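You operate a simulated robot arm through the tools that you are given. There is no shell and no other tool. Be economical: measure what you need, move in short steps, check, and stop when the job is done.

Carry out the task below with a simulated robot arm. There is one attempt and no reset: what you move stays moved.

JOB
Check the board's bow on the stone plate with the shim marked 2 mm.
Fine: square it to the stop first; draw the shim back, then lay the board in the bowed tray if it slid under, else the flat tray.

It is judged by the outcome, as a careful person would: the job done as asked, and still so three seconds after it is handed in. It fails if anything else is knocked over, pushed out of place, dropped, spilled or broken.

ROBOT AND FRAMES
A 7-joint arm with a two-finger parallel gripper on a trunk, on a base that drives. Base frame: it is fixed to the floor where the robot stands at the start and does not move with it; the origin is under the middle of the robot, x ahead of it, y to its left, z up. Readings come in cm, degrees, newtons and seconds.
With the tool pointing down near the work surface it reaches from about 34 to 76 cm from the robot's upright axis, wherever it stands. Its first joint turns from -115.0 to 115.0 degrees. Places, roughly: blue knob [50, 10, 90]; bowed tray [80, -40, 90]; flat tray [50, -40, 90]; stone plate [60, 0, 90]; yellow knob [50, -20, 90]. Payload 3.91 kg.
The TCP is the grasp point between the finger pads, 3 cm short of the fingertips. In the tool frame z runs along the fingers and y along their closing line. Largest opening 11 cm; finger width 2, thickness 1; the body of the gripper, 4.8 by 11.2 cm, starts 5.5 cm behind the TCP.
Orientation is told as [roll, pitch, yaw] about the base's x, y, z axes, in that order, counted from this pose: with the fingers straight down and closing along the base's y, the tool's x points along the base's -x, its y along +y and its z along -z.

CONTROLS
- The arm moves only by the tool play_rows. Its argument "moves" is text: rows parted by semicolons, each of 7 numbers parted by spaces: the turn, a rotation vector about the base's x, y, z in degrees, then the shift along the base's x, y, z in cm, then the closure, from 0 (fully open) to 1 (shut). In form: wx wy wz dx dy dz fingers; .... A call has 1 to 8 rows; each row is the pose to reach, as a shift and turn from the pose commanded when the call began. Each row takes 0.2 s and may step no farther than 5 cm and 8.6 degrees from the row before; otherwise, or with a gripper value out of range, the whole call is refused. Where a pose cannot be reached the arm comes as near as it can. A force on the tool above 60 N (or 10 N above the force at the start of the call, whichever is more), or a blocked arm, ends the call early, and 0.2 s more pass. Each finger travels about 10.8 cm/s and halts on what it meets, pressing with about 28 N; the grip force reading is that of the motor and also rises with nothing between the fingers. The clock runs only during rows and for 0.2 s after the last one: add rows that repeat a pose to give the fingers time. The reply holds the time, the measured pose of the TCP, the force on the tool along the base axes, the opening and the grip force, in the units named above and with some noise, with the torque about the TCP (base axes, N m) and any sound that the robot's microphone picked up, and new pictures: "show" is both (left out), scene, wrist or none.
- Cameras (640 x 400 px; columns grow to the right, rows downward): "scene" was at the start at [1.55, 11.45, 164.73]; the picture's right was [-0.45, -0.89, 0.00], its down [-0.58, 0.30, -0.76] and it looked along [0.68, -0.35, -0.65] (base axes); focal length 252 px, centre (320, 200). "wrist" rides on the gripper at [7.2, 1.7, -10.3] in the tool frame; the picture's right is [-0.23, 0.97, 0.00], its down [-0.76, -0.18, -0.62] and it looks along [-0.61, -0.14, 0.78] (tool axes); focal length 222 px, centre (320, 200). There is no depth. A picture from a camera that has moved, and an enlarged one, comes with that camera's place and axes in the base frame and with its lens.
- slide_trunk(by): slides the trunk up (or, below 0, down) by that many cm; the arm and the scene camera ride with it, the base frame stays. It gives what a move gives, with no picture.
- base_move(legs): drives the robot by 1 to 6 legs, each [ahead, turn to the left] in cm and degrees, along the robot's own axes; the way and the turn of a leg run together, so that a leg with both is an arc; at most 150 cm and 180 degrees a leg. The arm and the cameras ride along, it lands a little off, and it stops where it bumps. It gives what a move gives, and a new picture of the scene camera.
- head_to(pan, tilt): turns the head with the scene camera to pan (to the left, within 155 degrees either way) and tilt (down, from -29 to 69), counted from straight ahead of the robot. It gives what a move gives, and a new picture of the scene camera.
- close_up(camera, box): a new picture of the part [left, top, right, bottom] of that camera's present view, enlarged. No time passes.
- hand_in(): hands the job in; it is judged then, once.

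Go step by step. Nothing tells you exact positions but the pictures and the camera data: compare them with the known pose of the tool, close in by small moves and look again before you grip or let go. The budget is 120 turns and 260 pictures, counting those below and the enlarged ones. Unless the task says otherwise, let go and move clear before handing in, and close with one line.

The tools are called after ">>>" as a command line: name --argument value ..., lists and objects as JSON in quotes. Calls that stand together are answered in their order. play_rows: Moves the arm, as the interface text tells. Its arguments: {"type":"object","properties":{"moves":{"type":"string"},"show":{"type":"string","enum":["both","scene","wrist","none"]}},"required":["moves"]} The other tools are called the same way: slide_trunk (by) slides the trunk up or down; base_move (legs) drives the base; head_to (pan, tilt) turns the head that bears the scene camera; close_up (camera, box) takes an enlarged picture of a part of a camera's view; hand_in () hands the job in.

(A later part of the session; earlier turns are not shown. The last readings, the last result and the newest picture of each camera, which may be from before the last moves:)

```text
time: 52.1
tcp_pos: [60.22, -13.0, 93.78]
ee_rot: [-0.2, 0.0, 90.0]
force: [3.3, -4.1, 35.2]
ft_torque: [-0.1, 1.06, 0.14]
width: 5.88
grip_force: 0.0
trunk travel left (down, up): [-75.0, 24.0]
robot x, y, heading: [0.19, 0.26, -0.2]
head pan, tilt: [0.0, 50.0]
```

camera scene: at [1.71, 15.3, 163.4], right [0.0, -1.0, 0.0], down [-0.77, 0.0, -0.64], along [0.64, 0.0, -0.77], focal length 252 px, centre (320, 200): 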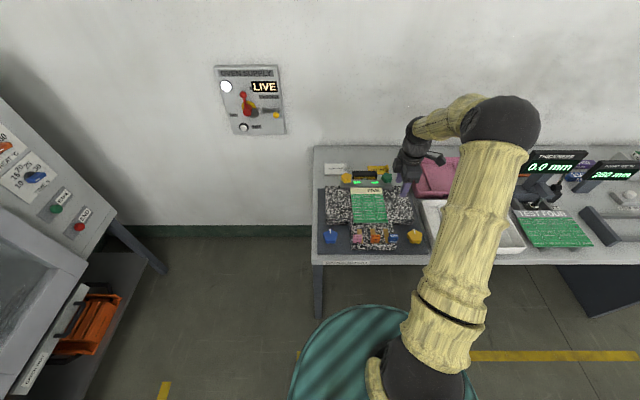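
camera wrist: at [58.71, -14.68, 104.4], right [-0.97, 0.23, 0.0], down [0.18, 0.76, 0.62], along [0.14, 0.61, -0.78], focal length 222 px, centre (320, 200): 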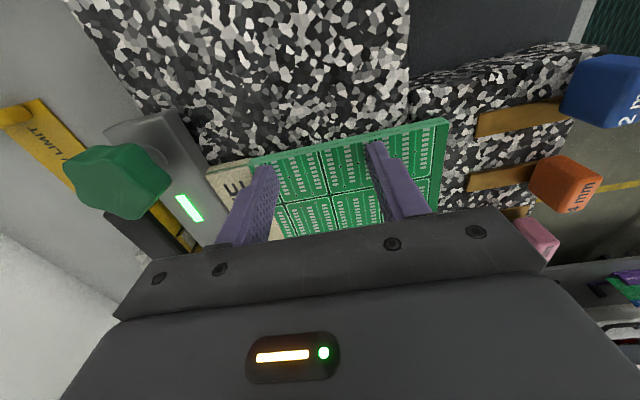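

The plate top is firmly at z≈90.7 (contact again), so the board should have blocked the fingers. I'll raise a bit, approach the board edge again and look closely.

>>> play_rows --moves "0 0 0 0 0 0.4 0.45; 0 0 0 0 1.5 0.4 0.45; 0 0 0 0 3 0.4 0.45; 0 0 0 0 4 0.4 0.45; 0 0 0 0 4.6 0.4 0.45; 0 0 0 0 4.6 0.4 0.45" --show "none"

>>> close_up --camera "wrist" --box '[190, 80, 470, 240]'

>>> close_up --camera "scene" --box '[330, 170, 430, 240]'

```text
time: 53.5
tcp_pos: [60.31, -8.36, 93.87]
ee_rot: [-0.1, 0.0, 90.0]
force: [0.6, -0.6, -0.4]
ft_torque: [0.01, 0.01, -0.02]
width: 6.03
grip_force: 0.0
trunk travel left (down, up): [-75.0, 24.0]
robot x, y, heading: [0.14, -0.03, 0.1]
head pan, tilt: [0.0, 50.0]
```

```text
2.29 times, centred on (330, 160) of wrist
camera zoom: at [58.64, -15.55, 104.3], right [-0.97, 0.23, 0.0], down [0.18, 0.76, 0.62], along [0.14, 0.61, -0.78], focal length 508 px, centre (297, 291)
```

zoom: 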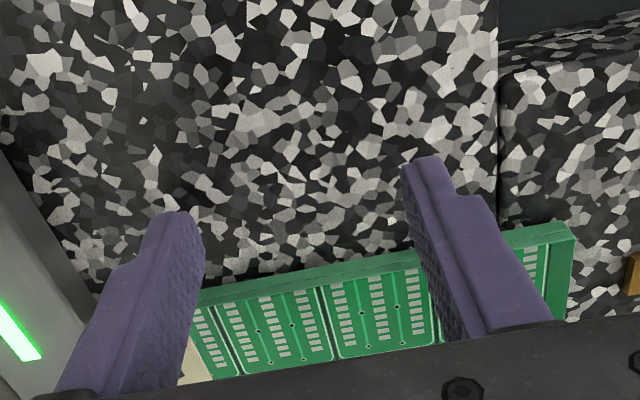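

```text
5.71 times, centred on (380, 205) of scene
camera zoom: at [1.71, 15.29, 163.4], right [0.0, -1.0, 0.0], down [-0.77, 0.0, -0.64], along [0.64, 0.0, -0.77], focal length 1438 px, centre (-23, 171)
```

zoom: 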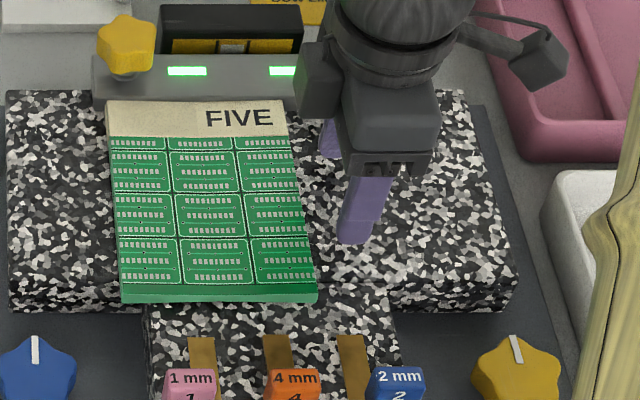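

The board did move: it was pushed about 2 cm as intended, and the fingers had just hidden its edge. I'll continue pushing +y.

>>> play_rows --moves "0 0 0 0 1 0.1 0.45; 0 0 0 0 2 0.1 0.45; 0 0 0 0 3 0.1 0.45; 0 0 0 0 4 0.1 0.45; 0 0 0 0 5 0.1 0.45; 0 0 0 0 6 0.1 0.45; 0 0 0 0 7 0.1 0.45; 0 0 0 0 7 0.1 0.45" --show "none"

>>> close_up --camera "wrist" --box '[190, 80, 470, 240]'

>>> close_up --camera "scene" --box '[300, 160, 420, 250]'

```text
time: 55.3
tcp_pos: [60.28, -1.3, 93.89]
ee_rot: [0.0, -0.1, 90.0]
force: [0.2, 0.4, -0.4]
ft_torque: [0.01, 0.03, 0.02]
width: 6.03
grip_force: 0.1
trunk travel left (down, up): [-75.0, 24.0]
robot x, y, heading: [-0.09, -0.19, -0.4]
head pan, tilt: [0.0, 50.0]
```

```text
2.29 times, centred on (330, 160) of wrist
camera zoom: at [58.57, -8.69, 104.36], right [-0.97, 0.23, 0.0], down [0.18, 0.76, 0.62], along [0.14, 0.61, -0.78], focal length 508 px, centre (297, 291)
```

zoom: 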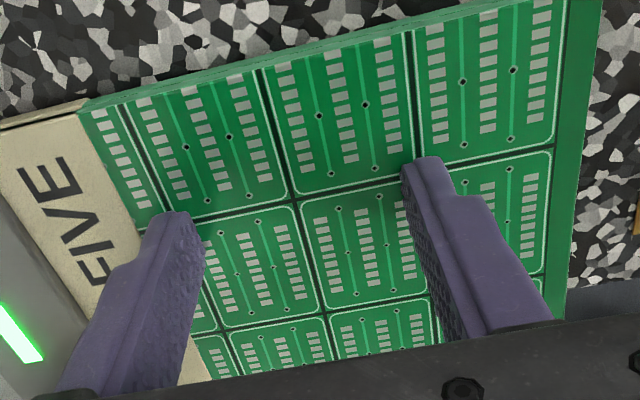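

```text
4.44 times, centred on (360, 205) of scene
camera zoom: at [1.71, 15.29, 163.4], right [0.0, -1.0, 0.0], down [-0.77, 0.0, -0.64], along [0.64, 0.0, -0.77], focal length 1119 px, centre (142, 178)
```

zoom: 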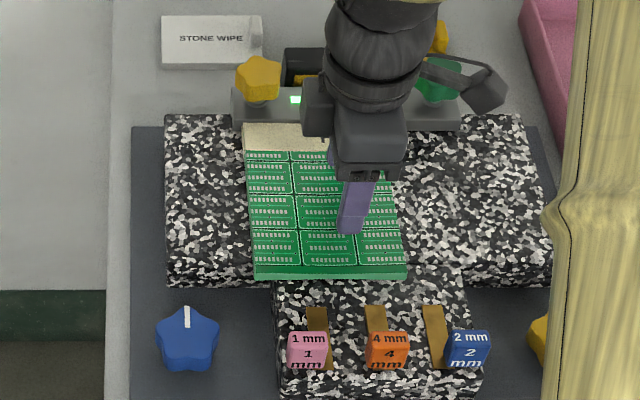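

The fingertips passed over the board this time, so its top here must be just under z≈90.9. I'll touch down lightly on the board to measure its top height.

>>> play_rows --moves "0 0 0 0 0 -0.1 0.45; 0 0 0 0 0 -0.1 0.45; 0 0 0 0 0 -0.1 0.45" --show "none"

>>> close_up --camera "scene" --box '[340, 190, 400, 235]'

```text
time: 56.1
tcp_pos: [60.3, -1.35, 93.83]
ee_rot: [0.0, 0.0, 89.9]
force: [0.0, 0.7, 0.7]
ft_torque: [0.0, -0.05, -0.02]
width: 6.02
grip_force: 0.1
trunk travel left (down, up): [-75.0, 24.0]
robot x, y, heading: [0.04, 0.36, 0.1]
head pan, tilt: [0.0, 50.0]
```

```text
8.89 times, centred on (370, 212) of scene
camera zoom: at [1.71, 15.3, 163.4], right [0.0, -1.0, 0.0], down [-0.77, 0.0, -0.64], along [0.64, 0.0, -0.77], focal length 2238 px, centre (-124, 89)
```

zoom: 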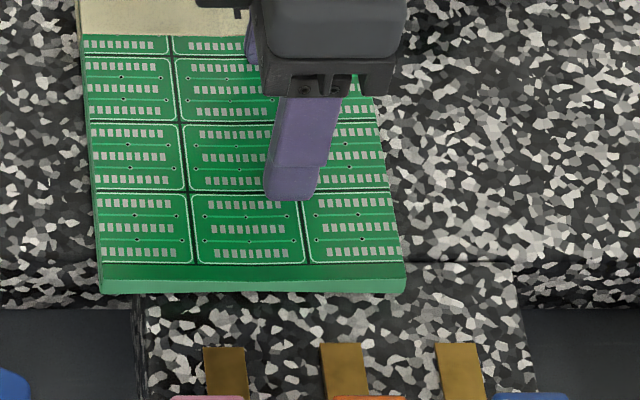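

>>> play_rows --moves "0 0 0 0 0 -0.1 0.45; 0 0 0 0 0 -0.15 0.45; 0 0 0 0 0 -0.15 0.45" --show "none"

>>> play_rows --moves "0 0 0 0 0 -0.1 0.45; 0 0 0 0 0 -0.15 0.45; 0 0 0 0 0 -0.15 0.45" --show "none"

```text
time: 56.9
tcp_pos: [60.4, -1.34, 93.7]
ee_rot: [-0.1, 0.0, 90.1]
force: [1.2, -0.4, 7.4]
ft_torque: [-0.01, 0.17, 0.01]
width: 5.99
grip_force: 0.1
trunk travel left (down, up): [-75.0, 24.0]
robot x, y, heading: [-0.15, -0.04, -0.2]
head pan, tilt: [0.0, 50.0]
```

```text
time: 57.7
tcp_pos: [60.27, -1.37, 93.73]
ee_rot: [-0.2, 0.0, 90.0]
force: [2.2, -2.7, 22.9]
ft_torque: [-0.07, 0.69, 0.06]
width: 5.94
grip_force: 0.0
trunk travel left (down, up): [-75.0, 24.0]
robot x, y, heading: [0.04, -0.12, 0.2]
head pan, tilt: [0.0, 50.0]
```

Contact at the same height here as beside the board, which is puzzling. Let me look closely at the fingertips in both cameras before moving on.

>>> close_up --camera "wrist" --box '[340, 120, 440, 190]'

>>> close_up --camera "wrist" --box '[230, 140, 330, 210]'

>>> close_up --camera "scene" --box '[355, 195, 395, 220]'

```text
5.71 times, centred on (390, 155) of wrist
camera zoom: at [58.59, -8.67, 104.11], right [-0.97, 0.23, 0.0], down [0.18, 0.76, 0.62], along [0.14, 0.61, -0.78], focal length 1269 px, centre (-80, 457)
```

zoom: 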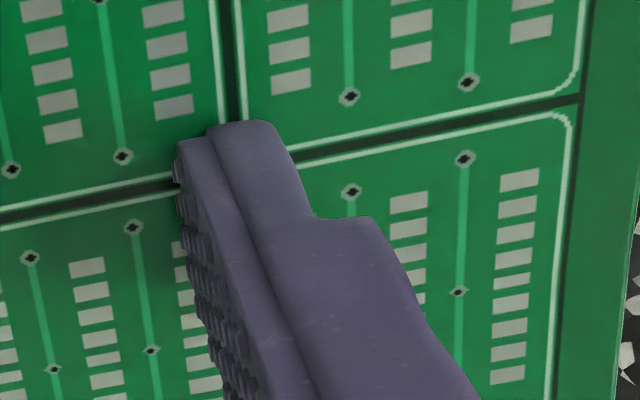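

```text
5.71 times, centred on (280, 175) of wrist
camera zoom: at [58.59, -8.67, 104.11], right [-0.97, 0.23, 0.0], down [0.18, 0.76, 0.62], along [0.14, 0.61, -0.78], focal length 1269 px, centre (549, 343)
```

zoom: 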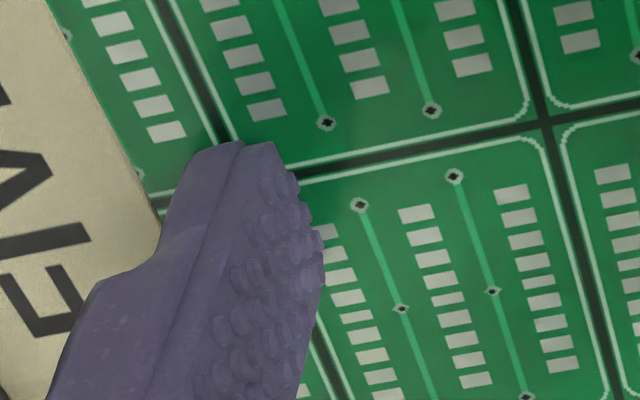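

```text
16.00 times, centred on (375, 208) of scene
camera zoom: at [1.5, 15.28, 163.42], right [0.0, -1.0, 0.0], down [-0.77, 0.0, -0.64], along [0.64, 0.0, -0.77], focal length 4028 px, centre (-560, 80)
```

zoom: 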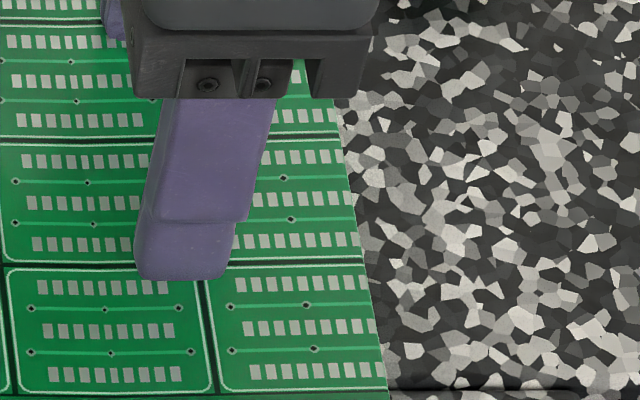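

The tips rest visually on the board's surface. To settle the heights I'll probe the bare plate to the left of the board (y≈9.5), lowering gently past this level.

>>> play_rows --moves "0 0 0 0 0 2 0.45; 0 0 0 0 4 2 0.45; 0 0 0 0 8 2 0.45; 0 0 0 0 11 2 0.45; 0 0 0 0 11 1 0.45; 0 0 0 0 11 0.3 0.45; 0 0 0 0 11 0 0.45; 0 0 0 0 11 0 0.45" --show "none"

>>> close_up --camera "scene" --box '[300, 160, 420, 250]'

>>> close_up --camera "wrist" --box '[190, 40, 470, 240]'

```text
time: 59.5
tcp_pos: [60.38, 9.88, 93.82]
ee_rot: [-0.2, -0.2, 90.0]
force: [2.0, 4.0, 13.6]
ft_torque: [0.12, 0.39, -0.12]
width: 5.97
grip_force: 0.0
trunk travel left (down, up): [-75.0, 24.0]
robot x, y, heading: [-0.05, 0.18, 0.0]
head pan, tilt: [0.0, 50.0]
```

```text
4.44 times, centred on (360, 205) of scene
camera zoom: at [1.58, 15.34, 163.42], right [0.0, -1.0, 0.0], down [-0.77, 0.0, -0.64], along [0.64, 0.0, -0.77], focal length 1119 px, centre (142, 178)
```

zoom: 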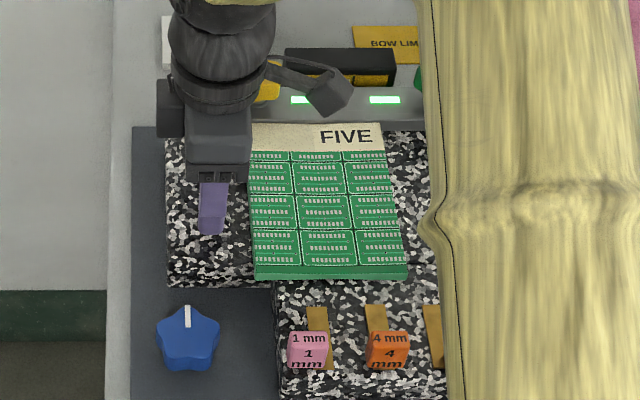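

```text
2.00 times, centred on (330, 140) of wrist
camera zoom: at [58.66, 2.46, 104.1], right [-0.97, 0.23, 0.0], down [0.18, 0.76, 0.62], along [0.14, 0.61, -0.78], focal length 444 px, centre (300, 320)
```

zoom: 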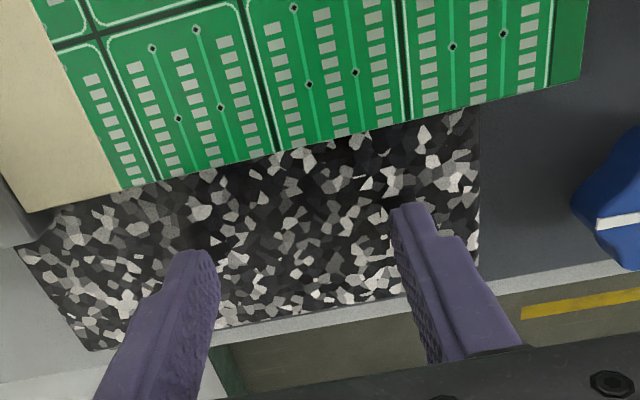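

The plate contact is at the same level here too. I need to know whether the fingers actually engage the board from above; I'll press lightly on it and drag 1 cm in +y.

>>> play_rows --moves "0 0 0 0 0 2 0.45; 0 0 0 0 -4 2 0.45; 0 0 0 0 -8 2 0.45; 0 0 0 0 -11 2 0.45; 0 0 0 0 -11 1 0.45; 0 0 0 0 -11 0.3 0.45; 0 0 0 0 -11 0.05 0.45; 0 0 0 0 -11 0.05 0.45" --show "none"

>>> play_rows --moves "0 0 0 0 0.3 0 0.45; 0 0 0 0 0.7 0 0.45; 0 0 0 0 1.2 0 0.45; 0 0 0 0 1.5 0 0.45; 0 0 0 0 1.5 0 0.45" --show "none"

>>> close_up --camera "scene" --box '[300, 160, 420, 250]'

>>> close_up --camera "wrist" --box '[190, 40, 470, 240]'

```text
time: 61.3
tcp_pos: [60.3, -1.45, 93.72]
ee_rot: [-0.1, 0.0, 90.1]
force: [1.7, -2.7, 7.8]
ft_torque: [-0.08, 0.26, 0.13]
width: 6.04
grip_force: 0.0
trunk travel left (down, up): [-75.0, 24.0]
robot x, y, heading: [-0.23, -0.04, 0.0]
head pan, tilt: [0.0, 50.0]
```

```text
time: 62.5
tcp_pos: [60.24, -0.09, 93.67]
ee_rot: [-0.2, 0.0, 90.0]
force: [2.5, -11.5, 24.6]
ft_torque: [-0.37, 0.78, 0.4]
width: 5.96
grip_force: 0.0
trunk travel left (down, up): [-75.0, 24.0]
robot x, y, heading: [0.23, 0.1, 0.1]
head pan, tilt: [0.0, 50.0]
```

```text
4.44 times, centred on (360, 205) of scene
camera zoom: at [1.47, 15.12, 163.43], right [0.0, -1.0, 0.0], down [-0.77, 0.0, -0.64], along [0.64, 0.0, -0.77], focal length 1119 px, centre (142, 178)
```

zoom: 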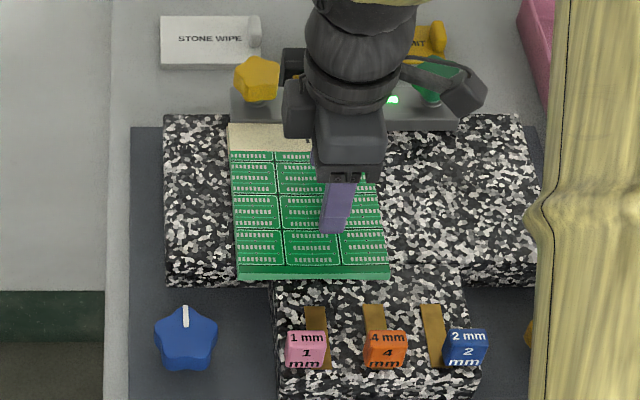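

```text
2.00 times, centred on (330, 140) of wrist
camera zoom: at [58.56, -7.44, 104.11], right [-0.97, 0.23, 0.0], down [0.18, 0.76, 0.62], along [0.14, 0.61, -0.78], focal length 444 px, centre (300, 320)
```

zoom: 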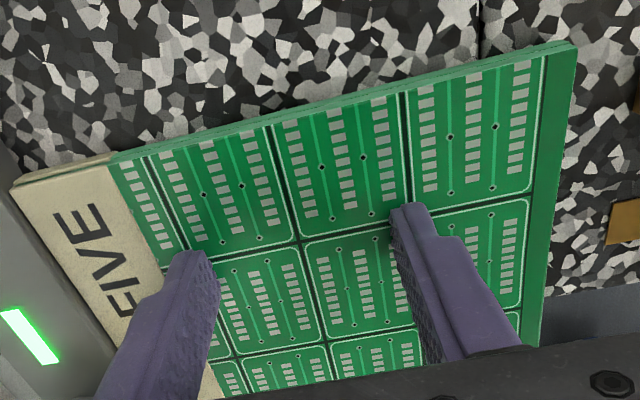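

The board follows the fingers when pressed lightly, so I can drag it. It now spans y≈-4.2…7.6, and the plate's right edge is at y≈12.6. I'll drag another 9 cm in +y for about 4 cm of overhang.

>>> play_rows --moves "0 0 0 0 0.6 0.05 0.45; 0 0 0 0 1.2 0.05 0.45; 0 0 0 0 1.8 0.05 0.45; 0 0 0 0 2.4 0.05 0.45; 0 0 0 0 3 0.05 0.45; 0 0 0 0 3.6 0.05 0.45; 0 0 0 0 4.2 0.05 0.45; 0 0 0 0 4.2 0.05 0.45" --show "none"

>>> close_up --camera "scene" --box '[300, 160, 420, 250]'

>>> close_up --camera "wrist" --box '[190, 40, 470, 240]'

```text
time: 64.3
tcp_pos: [60.21, 4.32, 93.76]
ee_rot: [0.0, 0.1, 89.9]
force: [-0.1, -6.4, 14.4]
ft_torque: [-0.18, 0.37, 0.24]
width: 6.02
grip_force: 0.0
trunk travel left (down, up): [-75.0, 24.0]
robot x, y, heading: [0.09, -0.05, -0.0]
head pan, tilt: [0.0, 50.0]
```

```text
4.44 times, centred on (360, 205) of scene
camera zoom: at [1.55, 15.19, 163.41], right [0.0, -1.0, 0.0], down [-0.77, 0.0, -0.64], along [0.64, 0.0, -0.77], focal length 1119 px, centre (142, 178)
```

zoom: 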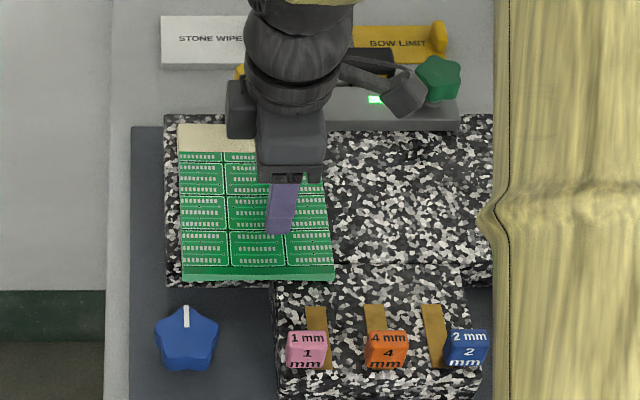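

```text
2.00 times, centred on (330, 140) of wrist
camera zoom: at [58.54, -3.01, 104.11], right [-0.97, 0.23, 0.0], down [0.18, 0.76, 0.62], along [0.14, 0.61, -0.78], focal length 444 px, centre (300, 320)
```

zoom: 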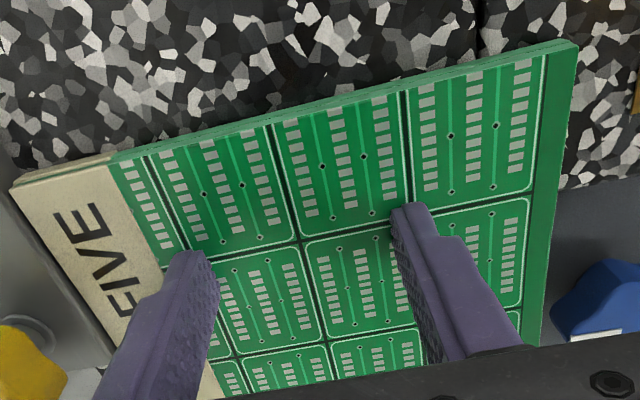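

The board tracks the fingers well; its right edge is at y≈12. One more drag of 4.6 cm.

>>> play_rows --moves "0 0 0 0 0.6 0 0.45; 0 0 0 0 1.2 0 0.45; 0 0 0 0 1.8 0 0.45; 0 0 0 0 2.4 0 0.45; 0 0 0 0 3 0 0.45; 0 0 0 0 3.6 0 0.45; 0 0 0 0 4.2 0 0.45; 0 0 0 0 4.6 0 0.45" --show "none"

>>> play_rows --moves "0 0 0 0 0 1 0.45; 0 0 0 0 -2 4 0.45; 0 0 0 0 -5 8 0.3; 0 0 0 0 -8 12 0.2; 0 0 0 0 -8 12 0.2" --show "wrist"

>>> close_up --camera "scene" --box '[300, 160, 420, 250]'

>>> close_up --camera "wrist" --box '[200, 60, 440, 220]'

```text
time: 66.1
tcp_pos: [60.26, 8.91, 93.72]
ee_rot: [0.0, 0.1, 90.0]
force: [0.2, -4.0, 9.4]
ft_torque: [-0.15, 0.09, 0.02]
width: 6.07
grip_force: 0.0
trunk travel left (down, up): [-75.0, 24.0]
robot x, y, heading: [-0.38, -0.23, -0.0]
head pan, tilt: [0.0, 50.0]
```

```text
time: 67.3
tcp_pos: [60.53, 0.91, 105.46]
ee_rot: [0.1, 0.0, 90.0]
force: [0.1, 0.4, 0.5]
ft_torque: [0.02, 0.0, -0.02]
width: 8.8
grip_force: 0.1
trunk travel left (down, up): [-75.0, 24.0]
robot x, y, heading: [0.13, -0.5, -0.3]
head pan, tilt: [0.0, 50.0]
camera wrist: at [58.78, -6.44, 115.88], right [-0.97, 0.23, 0.0], down [0.18, 0.76, 0.62], along [0.14, 0.61, -0.78], focal length 222 px, centre (320, 200)
```

wrist: 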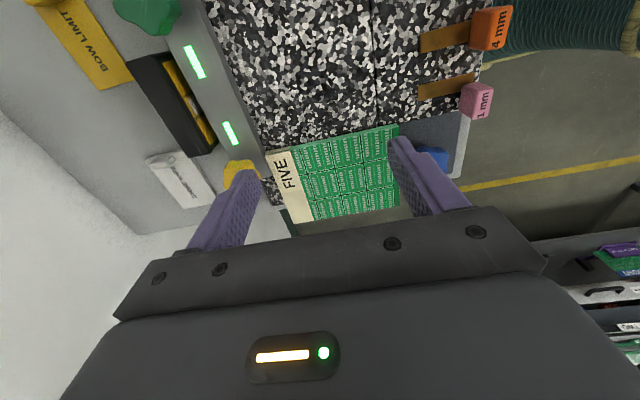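

```text
4.44 times, centred on (360, 205) of scene
camera zoom: at [1.75, 15.32, 163.39], right [0.0, -1.0, 0.0], down [-0.77, 0.0, -0.64], along [0.64, 0.0, -0.77], focal length 1119 px, centre (142, 178)
```

zoom: 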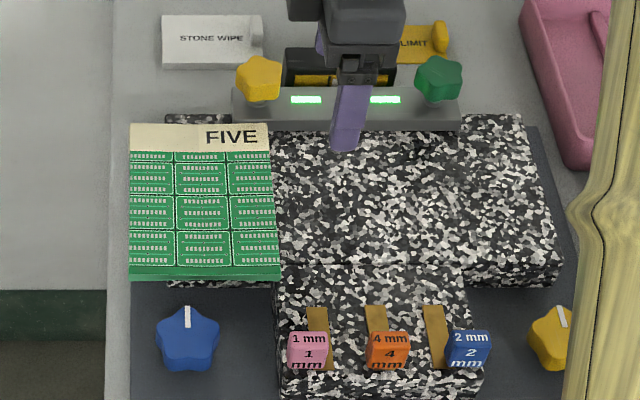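

```text
2.50 times, centred on (320, 140) of wrist
camera zoom: at [58.78, -6.44, 115.88], right [-0.97, 0.23, 0.0], down [0.18, 0.76, 0.62], along [0.14, 0.61, -0.78], focal length 555 px, centre (320, 350)
```

zoom: 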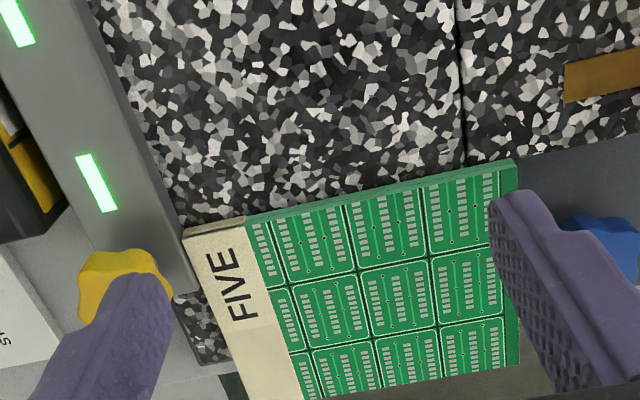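

The board now overhangs the plate's right side by about 4 cm (edge y≈16.5) and sits stable. Next I'll turn the gripper to point toward -y (fingers closing vertically), well above everything, to see whether the arm can reach that pose from here.

>>> play_rows --moves "-4.62 -4.62 -4.62 0 2 3 0.3; -9.24 -9.24 -9.24 0 5 6 0.4; -13.86 -13.86 -13.86 0 9 9 0.5; -18.48 -18.48 -18.48 0 13 12 0.6; -23.1 -23.1 -23.1 0 17 14 0.6; -27.7 -27.7 -27.7 0 21 14 0.6; -32.3 -32.3 -32.3 0 25 14 0.6; -36.9 -36.9 -36.9 0 27 14 0.6" --show "none"

>>> play_rows --moves "-4.62 -4.62 -4.62 0 0 0 0.6; -9.24 -9.24 -9.24 0 0 0 0.6; -13.86 -13.86 -13.86 0 0 0 0.6; -18.48 -18.48 -18.48 0 0 0 0.6; -23.1 -23.1 -23.1 0 0 0 0.6; -27.7 -27.7 -27.7 0 0 0 0.6; -32.4 -32.4 -32.4 0 0 0 0.6; -32.4 -32.4 -32.4 0 0 0 0.6"

```text
time: 69.1
tcp_pos: [60.23, 27.93, 119.59]
ee_rot: [-48.6, 19.4, 41.4]
force: [0.1, 0.2, 0.2]
ft_torque: [-0.01, 0.0, 0.02]
width: 4.39
grip_force: 0.0
trunk travel left (down, up): [-75.0, 24.0]
robot x, y, heading: [0.16, -0.3, 0.2]
head pan, tilt: [0.0, 50.0]
```

```text
time: 70.9
tcp_pos: [58.88, 24.44, 121.94]
ee_rot: [-90.0, 0.2, 0.0]
force: [0.3, 0.3, 0.1]
ft_torque: [-0.04, 0.01, -0.05]
width: 4.37
grip_force: 0.2
out of reach, approached as far as the arm can: row 5, 6, 7, 8
trunk travel left (down, up): [-75.0, 24.0]
robot x, y, heading: [-0.27, 0.14, 0.2]
head pan, tilt: [0.0, 50.0]
camera scene: at [1.87, 15.21, 163.41], right [0.0, -1.0, 0.0], down [-0.77, 0.0, -0.64], along [0.64, 0.0, -0.77], focal length 252 px, centre (320, 200)
camera wrist: at [51.61, 34.75, 120.3], right [0.23, 0.0, -0.97], down [0.76, 0.62, 0.18], along [0.61, -0.78, 0.14], focal length 222 px, centre (320, 200)
```

scene: 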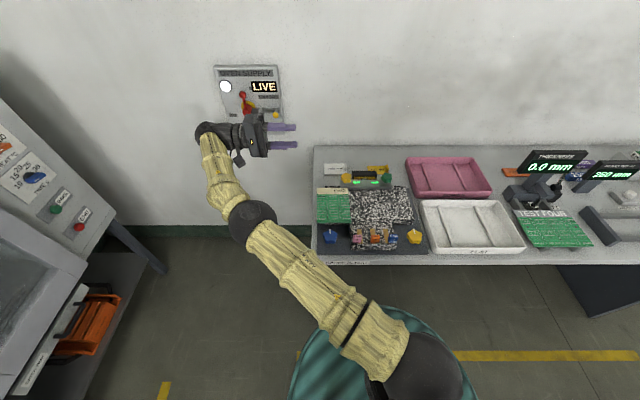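
wrist: 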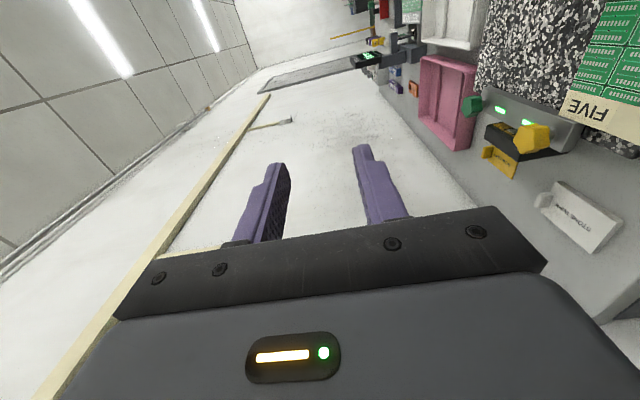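

The arm can take that pose, only near its reach limit. I'll shift the robot about 25 cm to the left (turn, drive, turn back) so the arm passes clear of the bench's left end.

>>> base_move --legs '[[0, 90], [26, 0], [0, -90]]'

```text
time: 84.1
tcp_pos: [59.72, 48.56, 121.96]
ee_rot: [-90.0, -0.1, -1.6]
force: [-0.3, 0.2, 0.9]
ft_torque: [-0.01, -0.02, -0.01]
width: 4.4
grip_force: 0.0
trunk travel left (down, up): [-75.0, 24.0]
robot x, y, heading: [0.46, 25.55, -1.6]
head pan, tilt: [0.0, 50.0]
camera scene: at [2.5, 40.99, 163.39], right [-0.03, -1.0, 0.0], down [-0.77, 0.02, -0.64], along [0.64, -0.02, -0.77], focal length 252 px, centre (320, 200)
```

scene: 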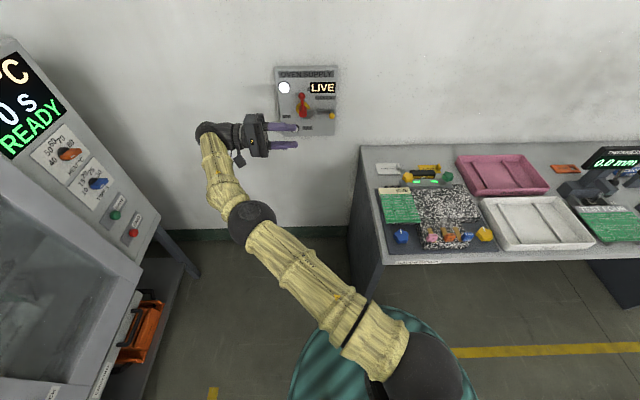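

Base moved well. Now bringing the gripper down beside the bench's left end at fingertip height ≈ board, still clear in y.

>>> play_rows --moves "0 0 0.8 0 -3 -3.5 0.6; 0 0 1.6 0 -6 -7 0.6; 0 0 1.6 0 -9 -10.5 0.6; 0 0 1.6 0 -12 -14 0.6; 0 0 1.6 0 -14 -18 0.6; 0 0 1.6 0 -16 -22 0.6; 0 0 1.6 0 -17 -26 0.6; 0 0 1.6 0 -17 -26 0.6"

>>> close_up --camera "scene" --box '[240, 120, 480, 290]'

```text
time: 85.9
tcp_pos: [59.76, 31.85, 96.05]
ee_rot: [-89.9, 0.0, 0.0]
force: [-0.1, 0.6, 0.3]
ft_torque: [0.0, 0.02, -0.05]
width: 4.41
grip_force: 0.1
trunk travel left (down, up): [-75.0, 24.0]
robot x, y, heading: [0.17, 25.94, -1.6]
head pan, tilt: [0.0, 50.0]
camera scene: at [2.48, 41.0, 163.4], right [-0.03, -1.0, 0.0], down [-0.77, 0.02, -0.64], along [0.64, -0.02, -0.77], focal length 252 px, centre (320, 200)
camera wrist: at [52.46, 42.11, 94.35], right [0.23, 0.0, -0.97], down [0.76, 0.62, 0.18], along [0.61, -0.78, 0.14], focal length 222 px, centre (320, 200)
```

scene: 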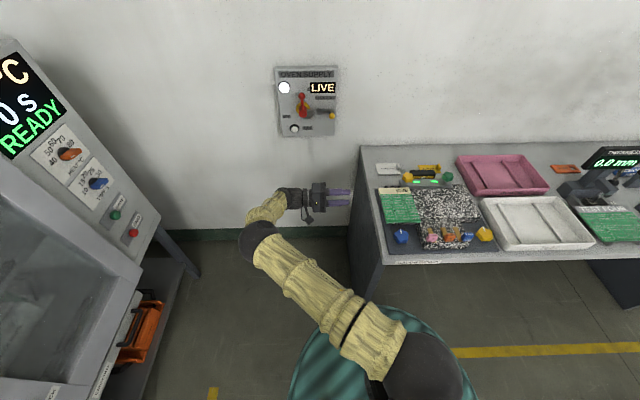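
wrist: 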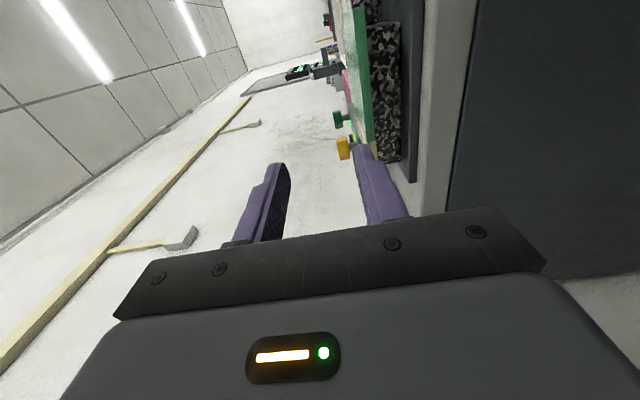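

```text
2.35 times, centred on (360, 205) of scene
camera zoom: at [2.48, 41.0, 163.4], right [-0.03, -1.0, 0.0], down [-0.77, 0.02, -0.64], along [0.64, -0.02, -0.77], focal length 592 px, centre (226, 188)
```

zoom: 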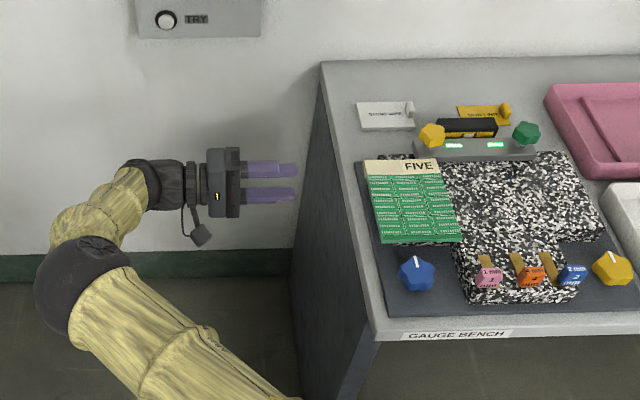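

Wrist view shows the board's overhanging edge, plate, mat and bench end-on. Zooming to align heights.

>>> close_up --camera "wrist" --box '[260, 0, 500, 200]'

```text
2.00 times, centred on (380, 100) of wrist
camera zoom: at [52.46, 42.11, 94.35], right [0.23, 0.0, -0.97], down [0.76, 0.62, 0.18], along [0.61, -0.78, 0.14], focal length 444 px, centre (200, 400)
```

zoom: 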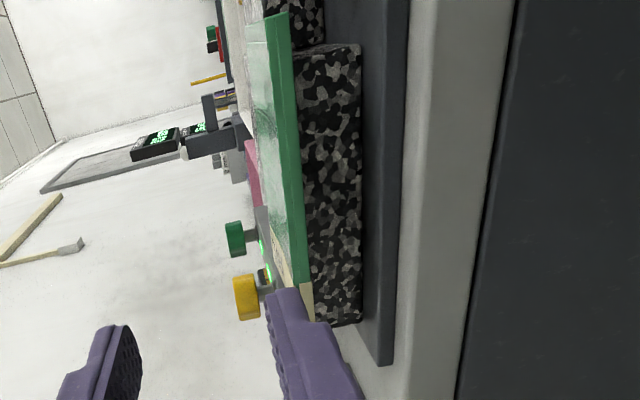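

The board edge is at z≈90.3–91.0, mat at ≈86. I'll lower to z 90.4, set a 3.4 cm opening and approach to y≈21 for another look.

>>> play_rows --moves "0 0 0 0.4 0 -2 0.69; 0 0 0 0.4 0 -4 0.69; 0 0 0 0.4 -2 -5.6 0.69; 0 0 0 0.4 -5 -5.6 0.69; 0 0 0 0.4 -8 -5.6 0.69; 0 0 0 0.4 -10.5 -5.6 0.69; 0 0 0 0.4 -10.5 -5.6 0.69" --show "wrist"

>>> close_up --camera "wrist" --box '[260, 40, 460, 200]'

>>> close_up --camera "scene" --box '[300, 160, 460, 270]'

```text
time: 87.5
tcp_pos: [60.47, 20.92, 90.43]
ee_rot: [-90.1, 0.0, 0.1]
force: [0.2, 0.7, 0.4]
ft_torque: [0.02, -0.04, 0.04]
width: 3.36
grip_force: 0.0
trunk travel left (down, up): [-75.0, 24.0]
robot x, y, heading: [-0.0, 25.71, -1.2]
head pan, tilt: [0.0, 50.0]
camera wrist: at [53.17, 31.19, 88.88], right [0.23, 0.0, -0.97], down [0.76, 0.62, 0.18], along [0.61, -0.78, 0.14], focal length 222 px, centre (320, 200)
```

wrist: 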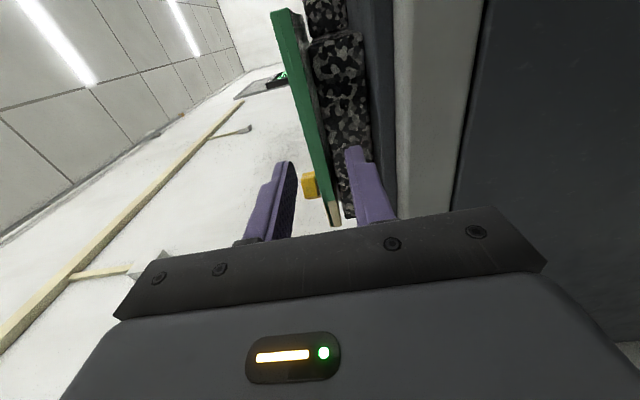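

```text
2.50 times, centred on (360, 120) of wrist
camera zoom: at [53.17, 31.19, 88.88], right [0.23, 0.0, -0.97], down [0.76, 0.62, 0.18], along [0.61, -0.78, 0.14], focal length 555 px, centre (220, 400)
```

zoom: 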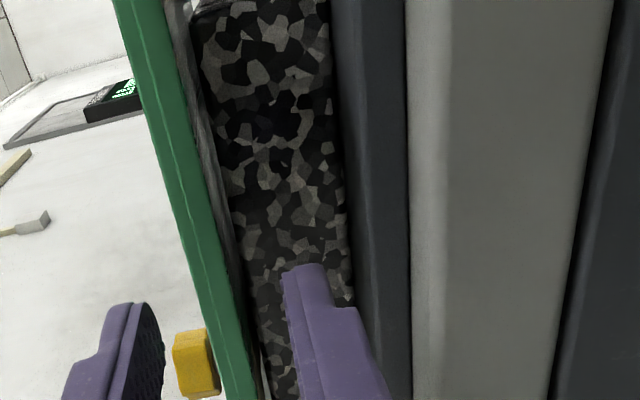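

```text
3.64 times, centred on (380, 215) of scene
camera zoom: at [2.49, 41.0, 163.39], right [-0.03, -1.0, 0.0], down [-0.77, 0.02, -0.64], along [0.64, -0.02, -0.77], focal length 915 px, centre (102, 146)
```

zoom: 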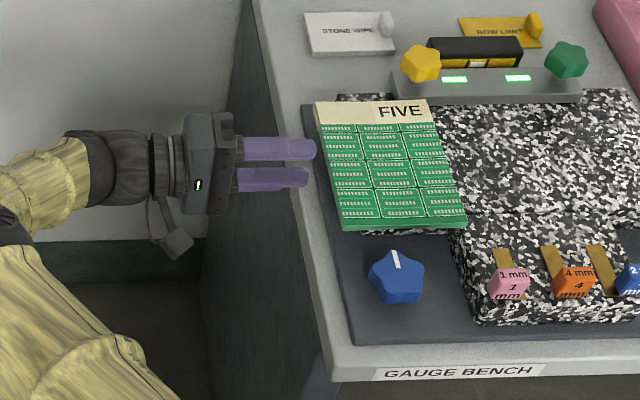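

Aligned: board mid-height ≈90.7. I'll raise 0.25 cm and slide the fingers over the overhang (tips to y≈13.9).

>>> play_rows --moves "0 0 0 -0.2 -0.5 0.25 0.69; 0 0 0 -0.2 -1.5 0.25 0.69; 0 0 0 -0.2 -2.5 0.25 0.69; 0 0 0 -0.2 -3.3 0.25 0.69; 0 0 0 -0.2 -4 0.25 0.69; 0 0 0 -0.2 -4 0.25 0.69" --show "wrist"

>>> close_up --camera "wrist" --box '[240, 80, 420, 220]'

>>> close_up --camera "scene" --box '[330, 160, 430, 240]'

```text
time: 88.9
tcp_pos: [60.09, 16.98, 90.72]
ee_rot: [-90.0, 0.0, 0.0]
force: [0.5, 0.6, -1.0]
ft_torque: [-0.04, -0.02, -0.01]
width: 3.41
grip_force: 0.1
trunk travel left (down, up): [-75.0, 24.0]
robot x, y, heading: [0.69, 25.76, -1.7]
head pan, tilt: [0.0, 50.0]
camera wrist: at [52.85, 27.26, 89.13], right [0.23, 0.0, -0.97], down [0.76, 0.62, 0.18], along [0.61, -0.78, 0.14], focal length 222 px, centre (320, 200)
```

wrist: 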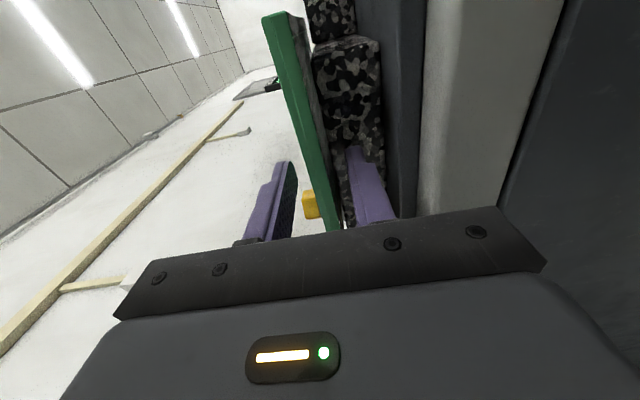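

```text
2.86 times, centred on (330, 150) of wrist
camera zoom: at [52.85, 27.26, 89.13], right [0.23, 0.0, -0.97], down [0.76, 0.62, 0.18], along [0.61, -0.78, 0.14], focal length 635 px, centre (291, 343)
```

zoom: 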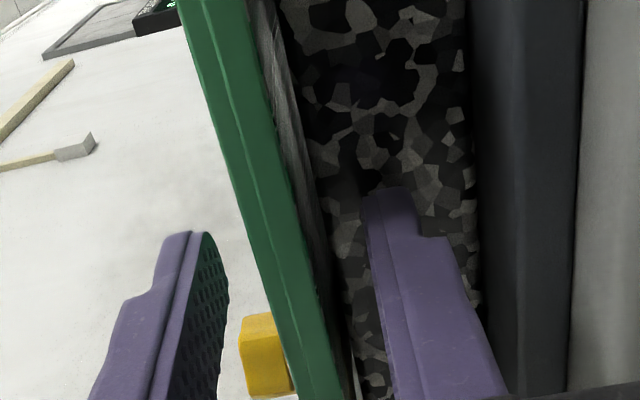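

```text
5.00 times, centred on (380, 200) of scene
camera zoom: at [2.5, 40.99, 163.4], right [-0.03, -1.0, 0.0], down [-0.77, 0.02, -0.64], along [0.64, -0.02, -0.77], focal length 1259 px, centre (20, 200)
```

zoom: 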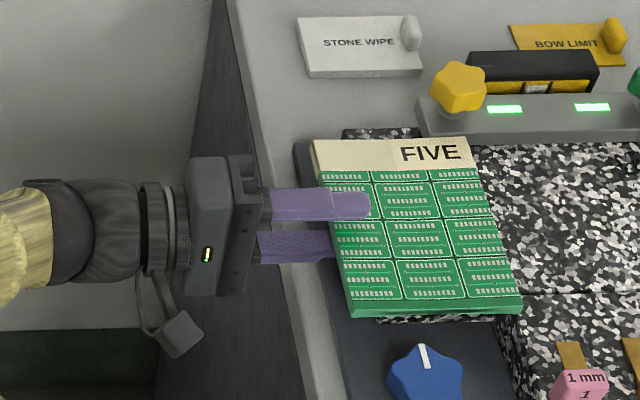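

Fingers straddle the overhang. Closing on it.

>>> play_rows --moves "0 0 0 0 0 0 0.75; 0 0 0 0 0 0 0.82; 0 0 0 0 0 0 0.9; 0 0 0 0 0 0 1; 0 0 0 0 0 0 1; 0 0 0 0 0 0 1" --show "none"

>>> close_up --camera "wrist" --box '[240, 80, 420, 220]'

>>> close_up --camera "scene" --box '[330, 160, 430, 240]'

```text
time: 90.3
tcp_pos: [60.14, 17.02, 90.62]
ee_rot: [-90.1, 0.1, 0.0]
force: [0.7, -0.1, -0.8]
ft_torque: [0.11, -0.01, -0.01]
width: 0.65
grip_force: 29.1
trunk travel left (down, up): [-75.0, 24.0]
robot x, y, heading: [0.25, 26.13, -1.7]
head pan, tilt: [0.0, 50.0]
```

```text
2.86 times, centred on (330, 150) of wrist
camera zoom: at [52.86, 27.27, 89.12], right [0.23, 0.0, -0.97], down [0.76, 0.62, 0.18], along [0.61, -0.78, 0.14], focal length 635 px, centre (291, 343)
```

zoom: 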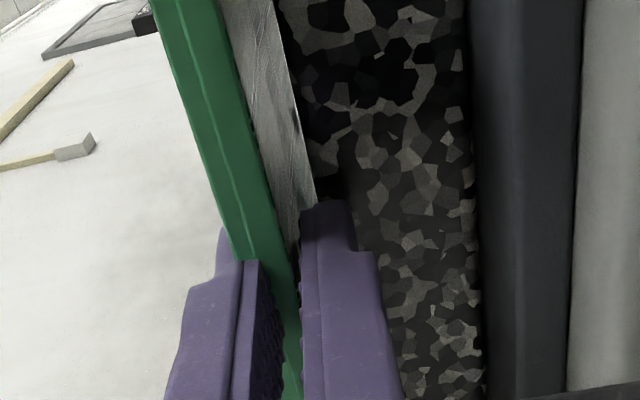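

```text
5.00 times, centred on (380, 200) of scene
camera zoom: at [2.52, 40.98, 163.39], right [-0.03, -1.0, 0.0], down [-0.77, 0.02, -0.64], along [0.64, -0.02, -0.77], focal length 1259 px, centre (20, 200)
```

zoom: 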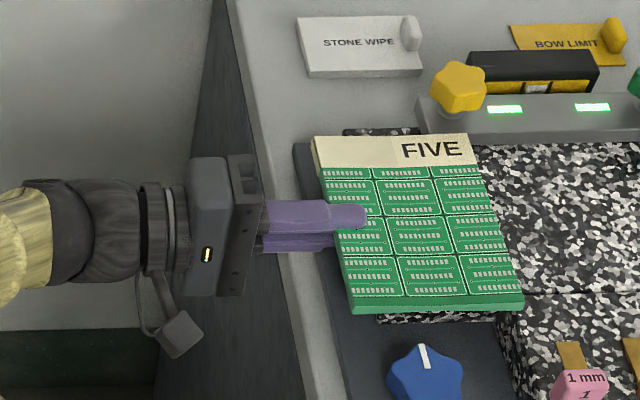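

Gripped: board thickness 0.65 cm, firm. Lifting a little and checking.

>>> play_rows --moves "0 0 0 0 0 0.5 1; 0 0 0 0 0 1.2 1; 0 0 0 0 0.5 2.5 1; 0 0 0 0 1 4 1; 0 0 0 0 1 4 1"

```text
time: 91.5
tcp_pos: [60.02, 18.14, 94.62]
ee_rot: [-90.0, -0.1, 0.1]
force: [-0.4, -0.1, -2.3]
ft_torque: [0.11, 0.0, -0.01]
width: 0.68
grip_force: 27.5
trunk travel left (down, up): [-75.0, 24.0]
robot x, y, heading: [0.47, 25.71, -1.4]
head pan, tilt: [0.0, 50.0]
camera scene: at [2.53, 40.98, 163.39], right [-0.03, -1.0, 0.0], down [-0.77, 0.02, -0.64], along [0.64, -0.02, -0.77], focal length 252 px, centre (320, 200)
camera wrist: at [52.76, 28.4, 93.02], right [0.23, 0.0, -0.97], down [0.76, 0.62, 0.18], along [0.61, -0.78, 0.14], focal length 222 px, centre (320, 200)
```

scene: 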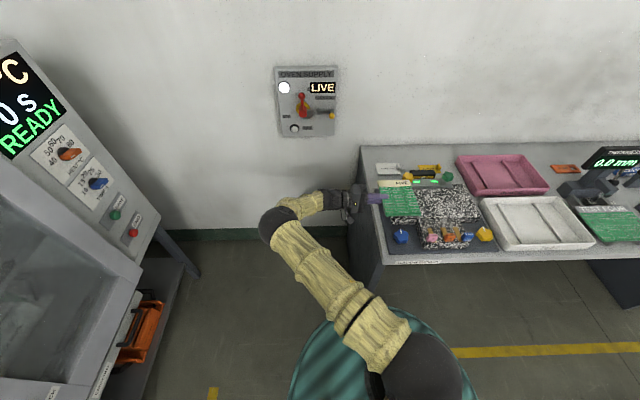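
wrist: 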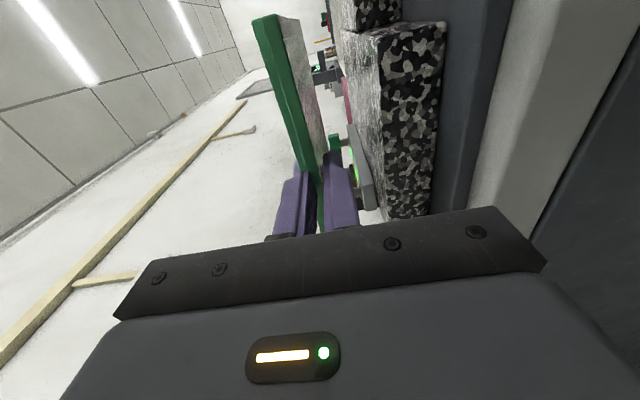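

The board is up and steady (about 2.3 N). I'll raise it higher and clear of the bench, then turn the gripper to point +x.

>>> play_rows --moves "0 0 0 0 1 3 1; 0 0 0 0 2 6 1; 0 0 0 0 3.5 9 1; 0 0 0 0 5 12 1; 0 0 0 0 6.5 15 1; 0 0 0 0 8 18 1; 0 0 0 -1 9.5 21 1; 0 0 0 -2 11 24 1" --show "none"

>>> play_rows --moves "0 0 8 -0.5 0 0 1; 0 0 16 -1 0 0 1; 0 0 24 -1.5 0 0 1; 0 0 32 -2 0 0 1; 0 0 40 -2.5 0 0 1; 0 0 48 -3 0 0 1; 0 0 56 -3 0 0 1; 0 0 56 -3 0 0 1" --show "none"

>>> play_rows --moves "0 0 8 0 0 0 1; 0 0 16 0 0 0 1; 0 0 24 0 0 0 1; 0 0 32 0 0 0 1; 0 0 34 0 0 0 1; 0 0 34 0 0 0 1"

```text
time: 93.3
tcp_pos: [58.26, 28.93, 118.68]
ee_rot: [-90.1, 0.0, 0.1]
force: [0.6, 1.4, -1.2]
ft_torque: [0.13, 0.02, 0.02]
width: 0.7
grip_force: 28.0
trunk travel left (down, up): [-75.0, 24.0]
robot x, y, heading: [0.42, 25.77, -1.8]
head pan, tilt: [0.0, 50.0]
```

```text
time: 95.1
tcp_pos: [55.03, 29.12, 118.6]
ee_rot: [-90.1, 0.0, 56.1]
force: [0.1, 0.5, -2.4]
ft_torque: [0.06, 0.12, 0.01]
width: 0.69
grip_force: 27.8
trunk travel left (down, up): [-75.0, 24.0]
robot x, y, heading: [-0.06, 25.9, -1.6]
head pan, tilt: [0.0, 50.0]
```

```text
time: 96.5
tcp_pos: [55.0, 29.04, 118.54]
ee_rot: [-89.9, 0.0, 90.0]
force: [0.1, -0.5, -2.6]
ft_torque: [-0.02, 0.09, 0.0]
width: 0.68
grip_force: 27.9
trunk travel left (down, up): [-75.0, 24.0]
robot x, y, heading: [0.2, 26.08, -1.3]
head pan, tilt: [0.0, 50.0]
camera scene: at [2.52, 40.99, 163.39], right [-0.03, -1.0, 0.0], down [-0.77, 0.02, -0.64], along [0.64, -0.02, -0.77], focal length 252 px, centre (320, 200)
camera wrist: at [44.71, 21.67, 117.02], right [0.0, 0.23, -0.97], down [-0.62, 0.76, 0.18], along [0.78, 0.61, 0.14], focal length 222 px, centre (320, 200)
```

scene: 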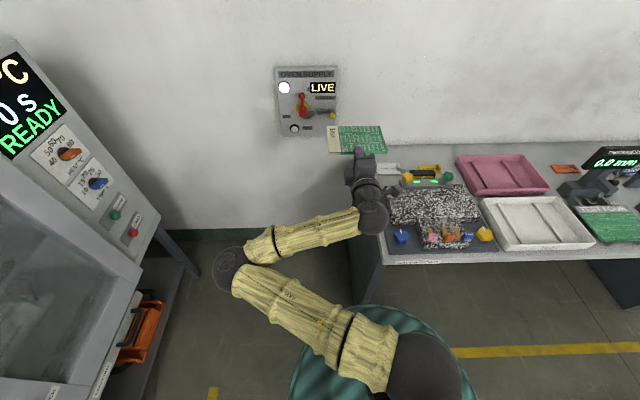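
wrist: 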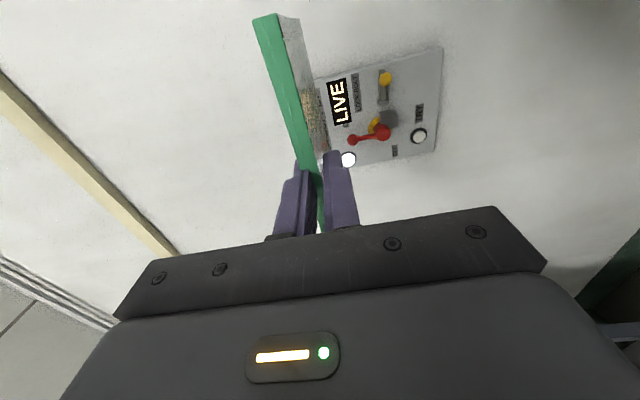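

The board is held level, pointing +x. I'll raise the trunk 8 cm for clearance, then drive to the right so I'm in front of the trays.

>>> slide_trunk --by 8

>>> base_move --legs '[[0, -88.5]]'

```text
time: 97.7
tcp_pos: [55.09, 29.0, 126.66]
ee_rot: [-90.1, -0.1, 90.1]
force: [0.4, -0.7, -1.4]
ft_torque: [0.0, 0.09, 0.01]
width: 0.67
grip_force: 27.9
trunk travel left (down, up): [-83.0, 16.0]
robot x, y, heading: [0.48, 25.85, -1.6]
head pan, tilt: [0.0, 50.0]
```

```text
time: 103.7
tcp_pos: [2.38, -29.01, 126.63]
ee_rot: [-90.0, 0.0, -1.3]
force: [0.9, 0.8, -1.9]
ft_torque: [0.15, -0.03, -0.01]
width: 0.67
grip_force: 28.1
trunk travel left (down, up): [-83.0, 16.0]
robot x, y, heading: [0.34, 25.73, -92.6]
head pan, tilt: [0.0, 50.0]
camera scene: at [15.54, 23.21, 171.4], right [-1.0, 0.05, 0.0], down [0.04, 0.77, -0.64], along [-0.03, -0.64, -0.77], focal length 252 px, centre (320, 200)
```

scene: 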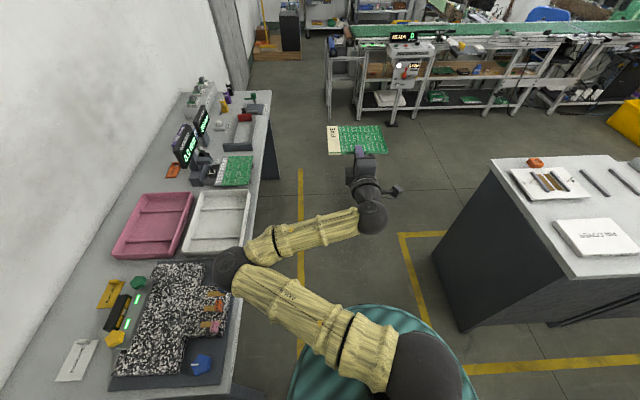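

Clear floor ahead. Driving 63 cm ahead, then turning back to face the bench.

>>> base_move --legs '[[63, 0], [0, 92]]'

```text
time: 113.3
tcp_pos: [52.08, -32.64, 126.56]
ee_rot: [-90.0, 0.0, 90.1]
force: [0.2, -0.5, -1.6]
ft_torque: [-0.02, 0.16, -0.01]
width: 0.7
grip_force: 27.9
trunk travel left (down, up): [-83.0, 16.0]
robot x, y, heading: [-2.81, -36.06, -1.6]
head pan, tilt: [0.0, 50.0]
camera scene: at [-0.55, -20.68, 171.39], right [-0.03, -1.0, 0.0], down [-0.77, 0.02, -0.64], along [0.64, -0.02, -0.77], focal length 252 px, centre (320, 200)
```

scene: 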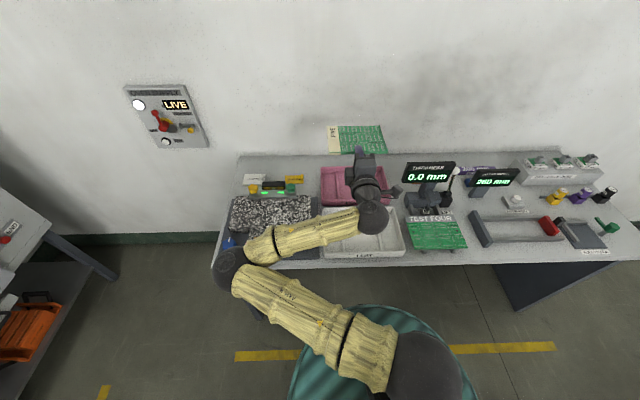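

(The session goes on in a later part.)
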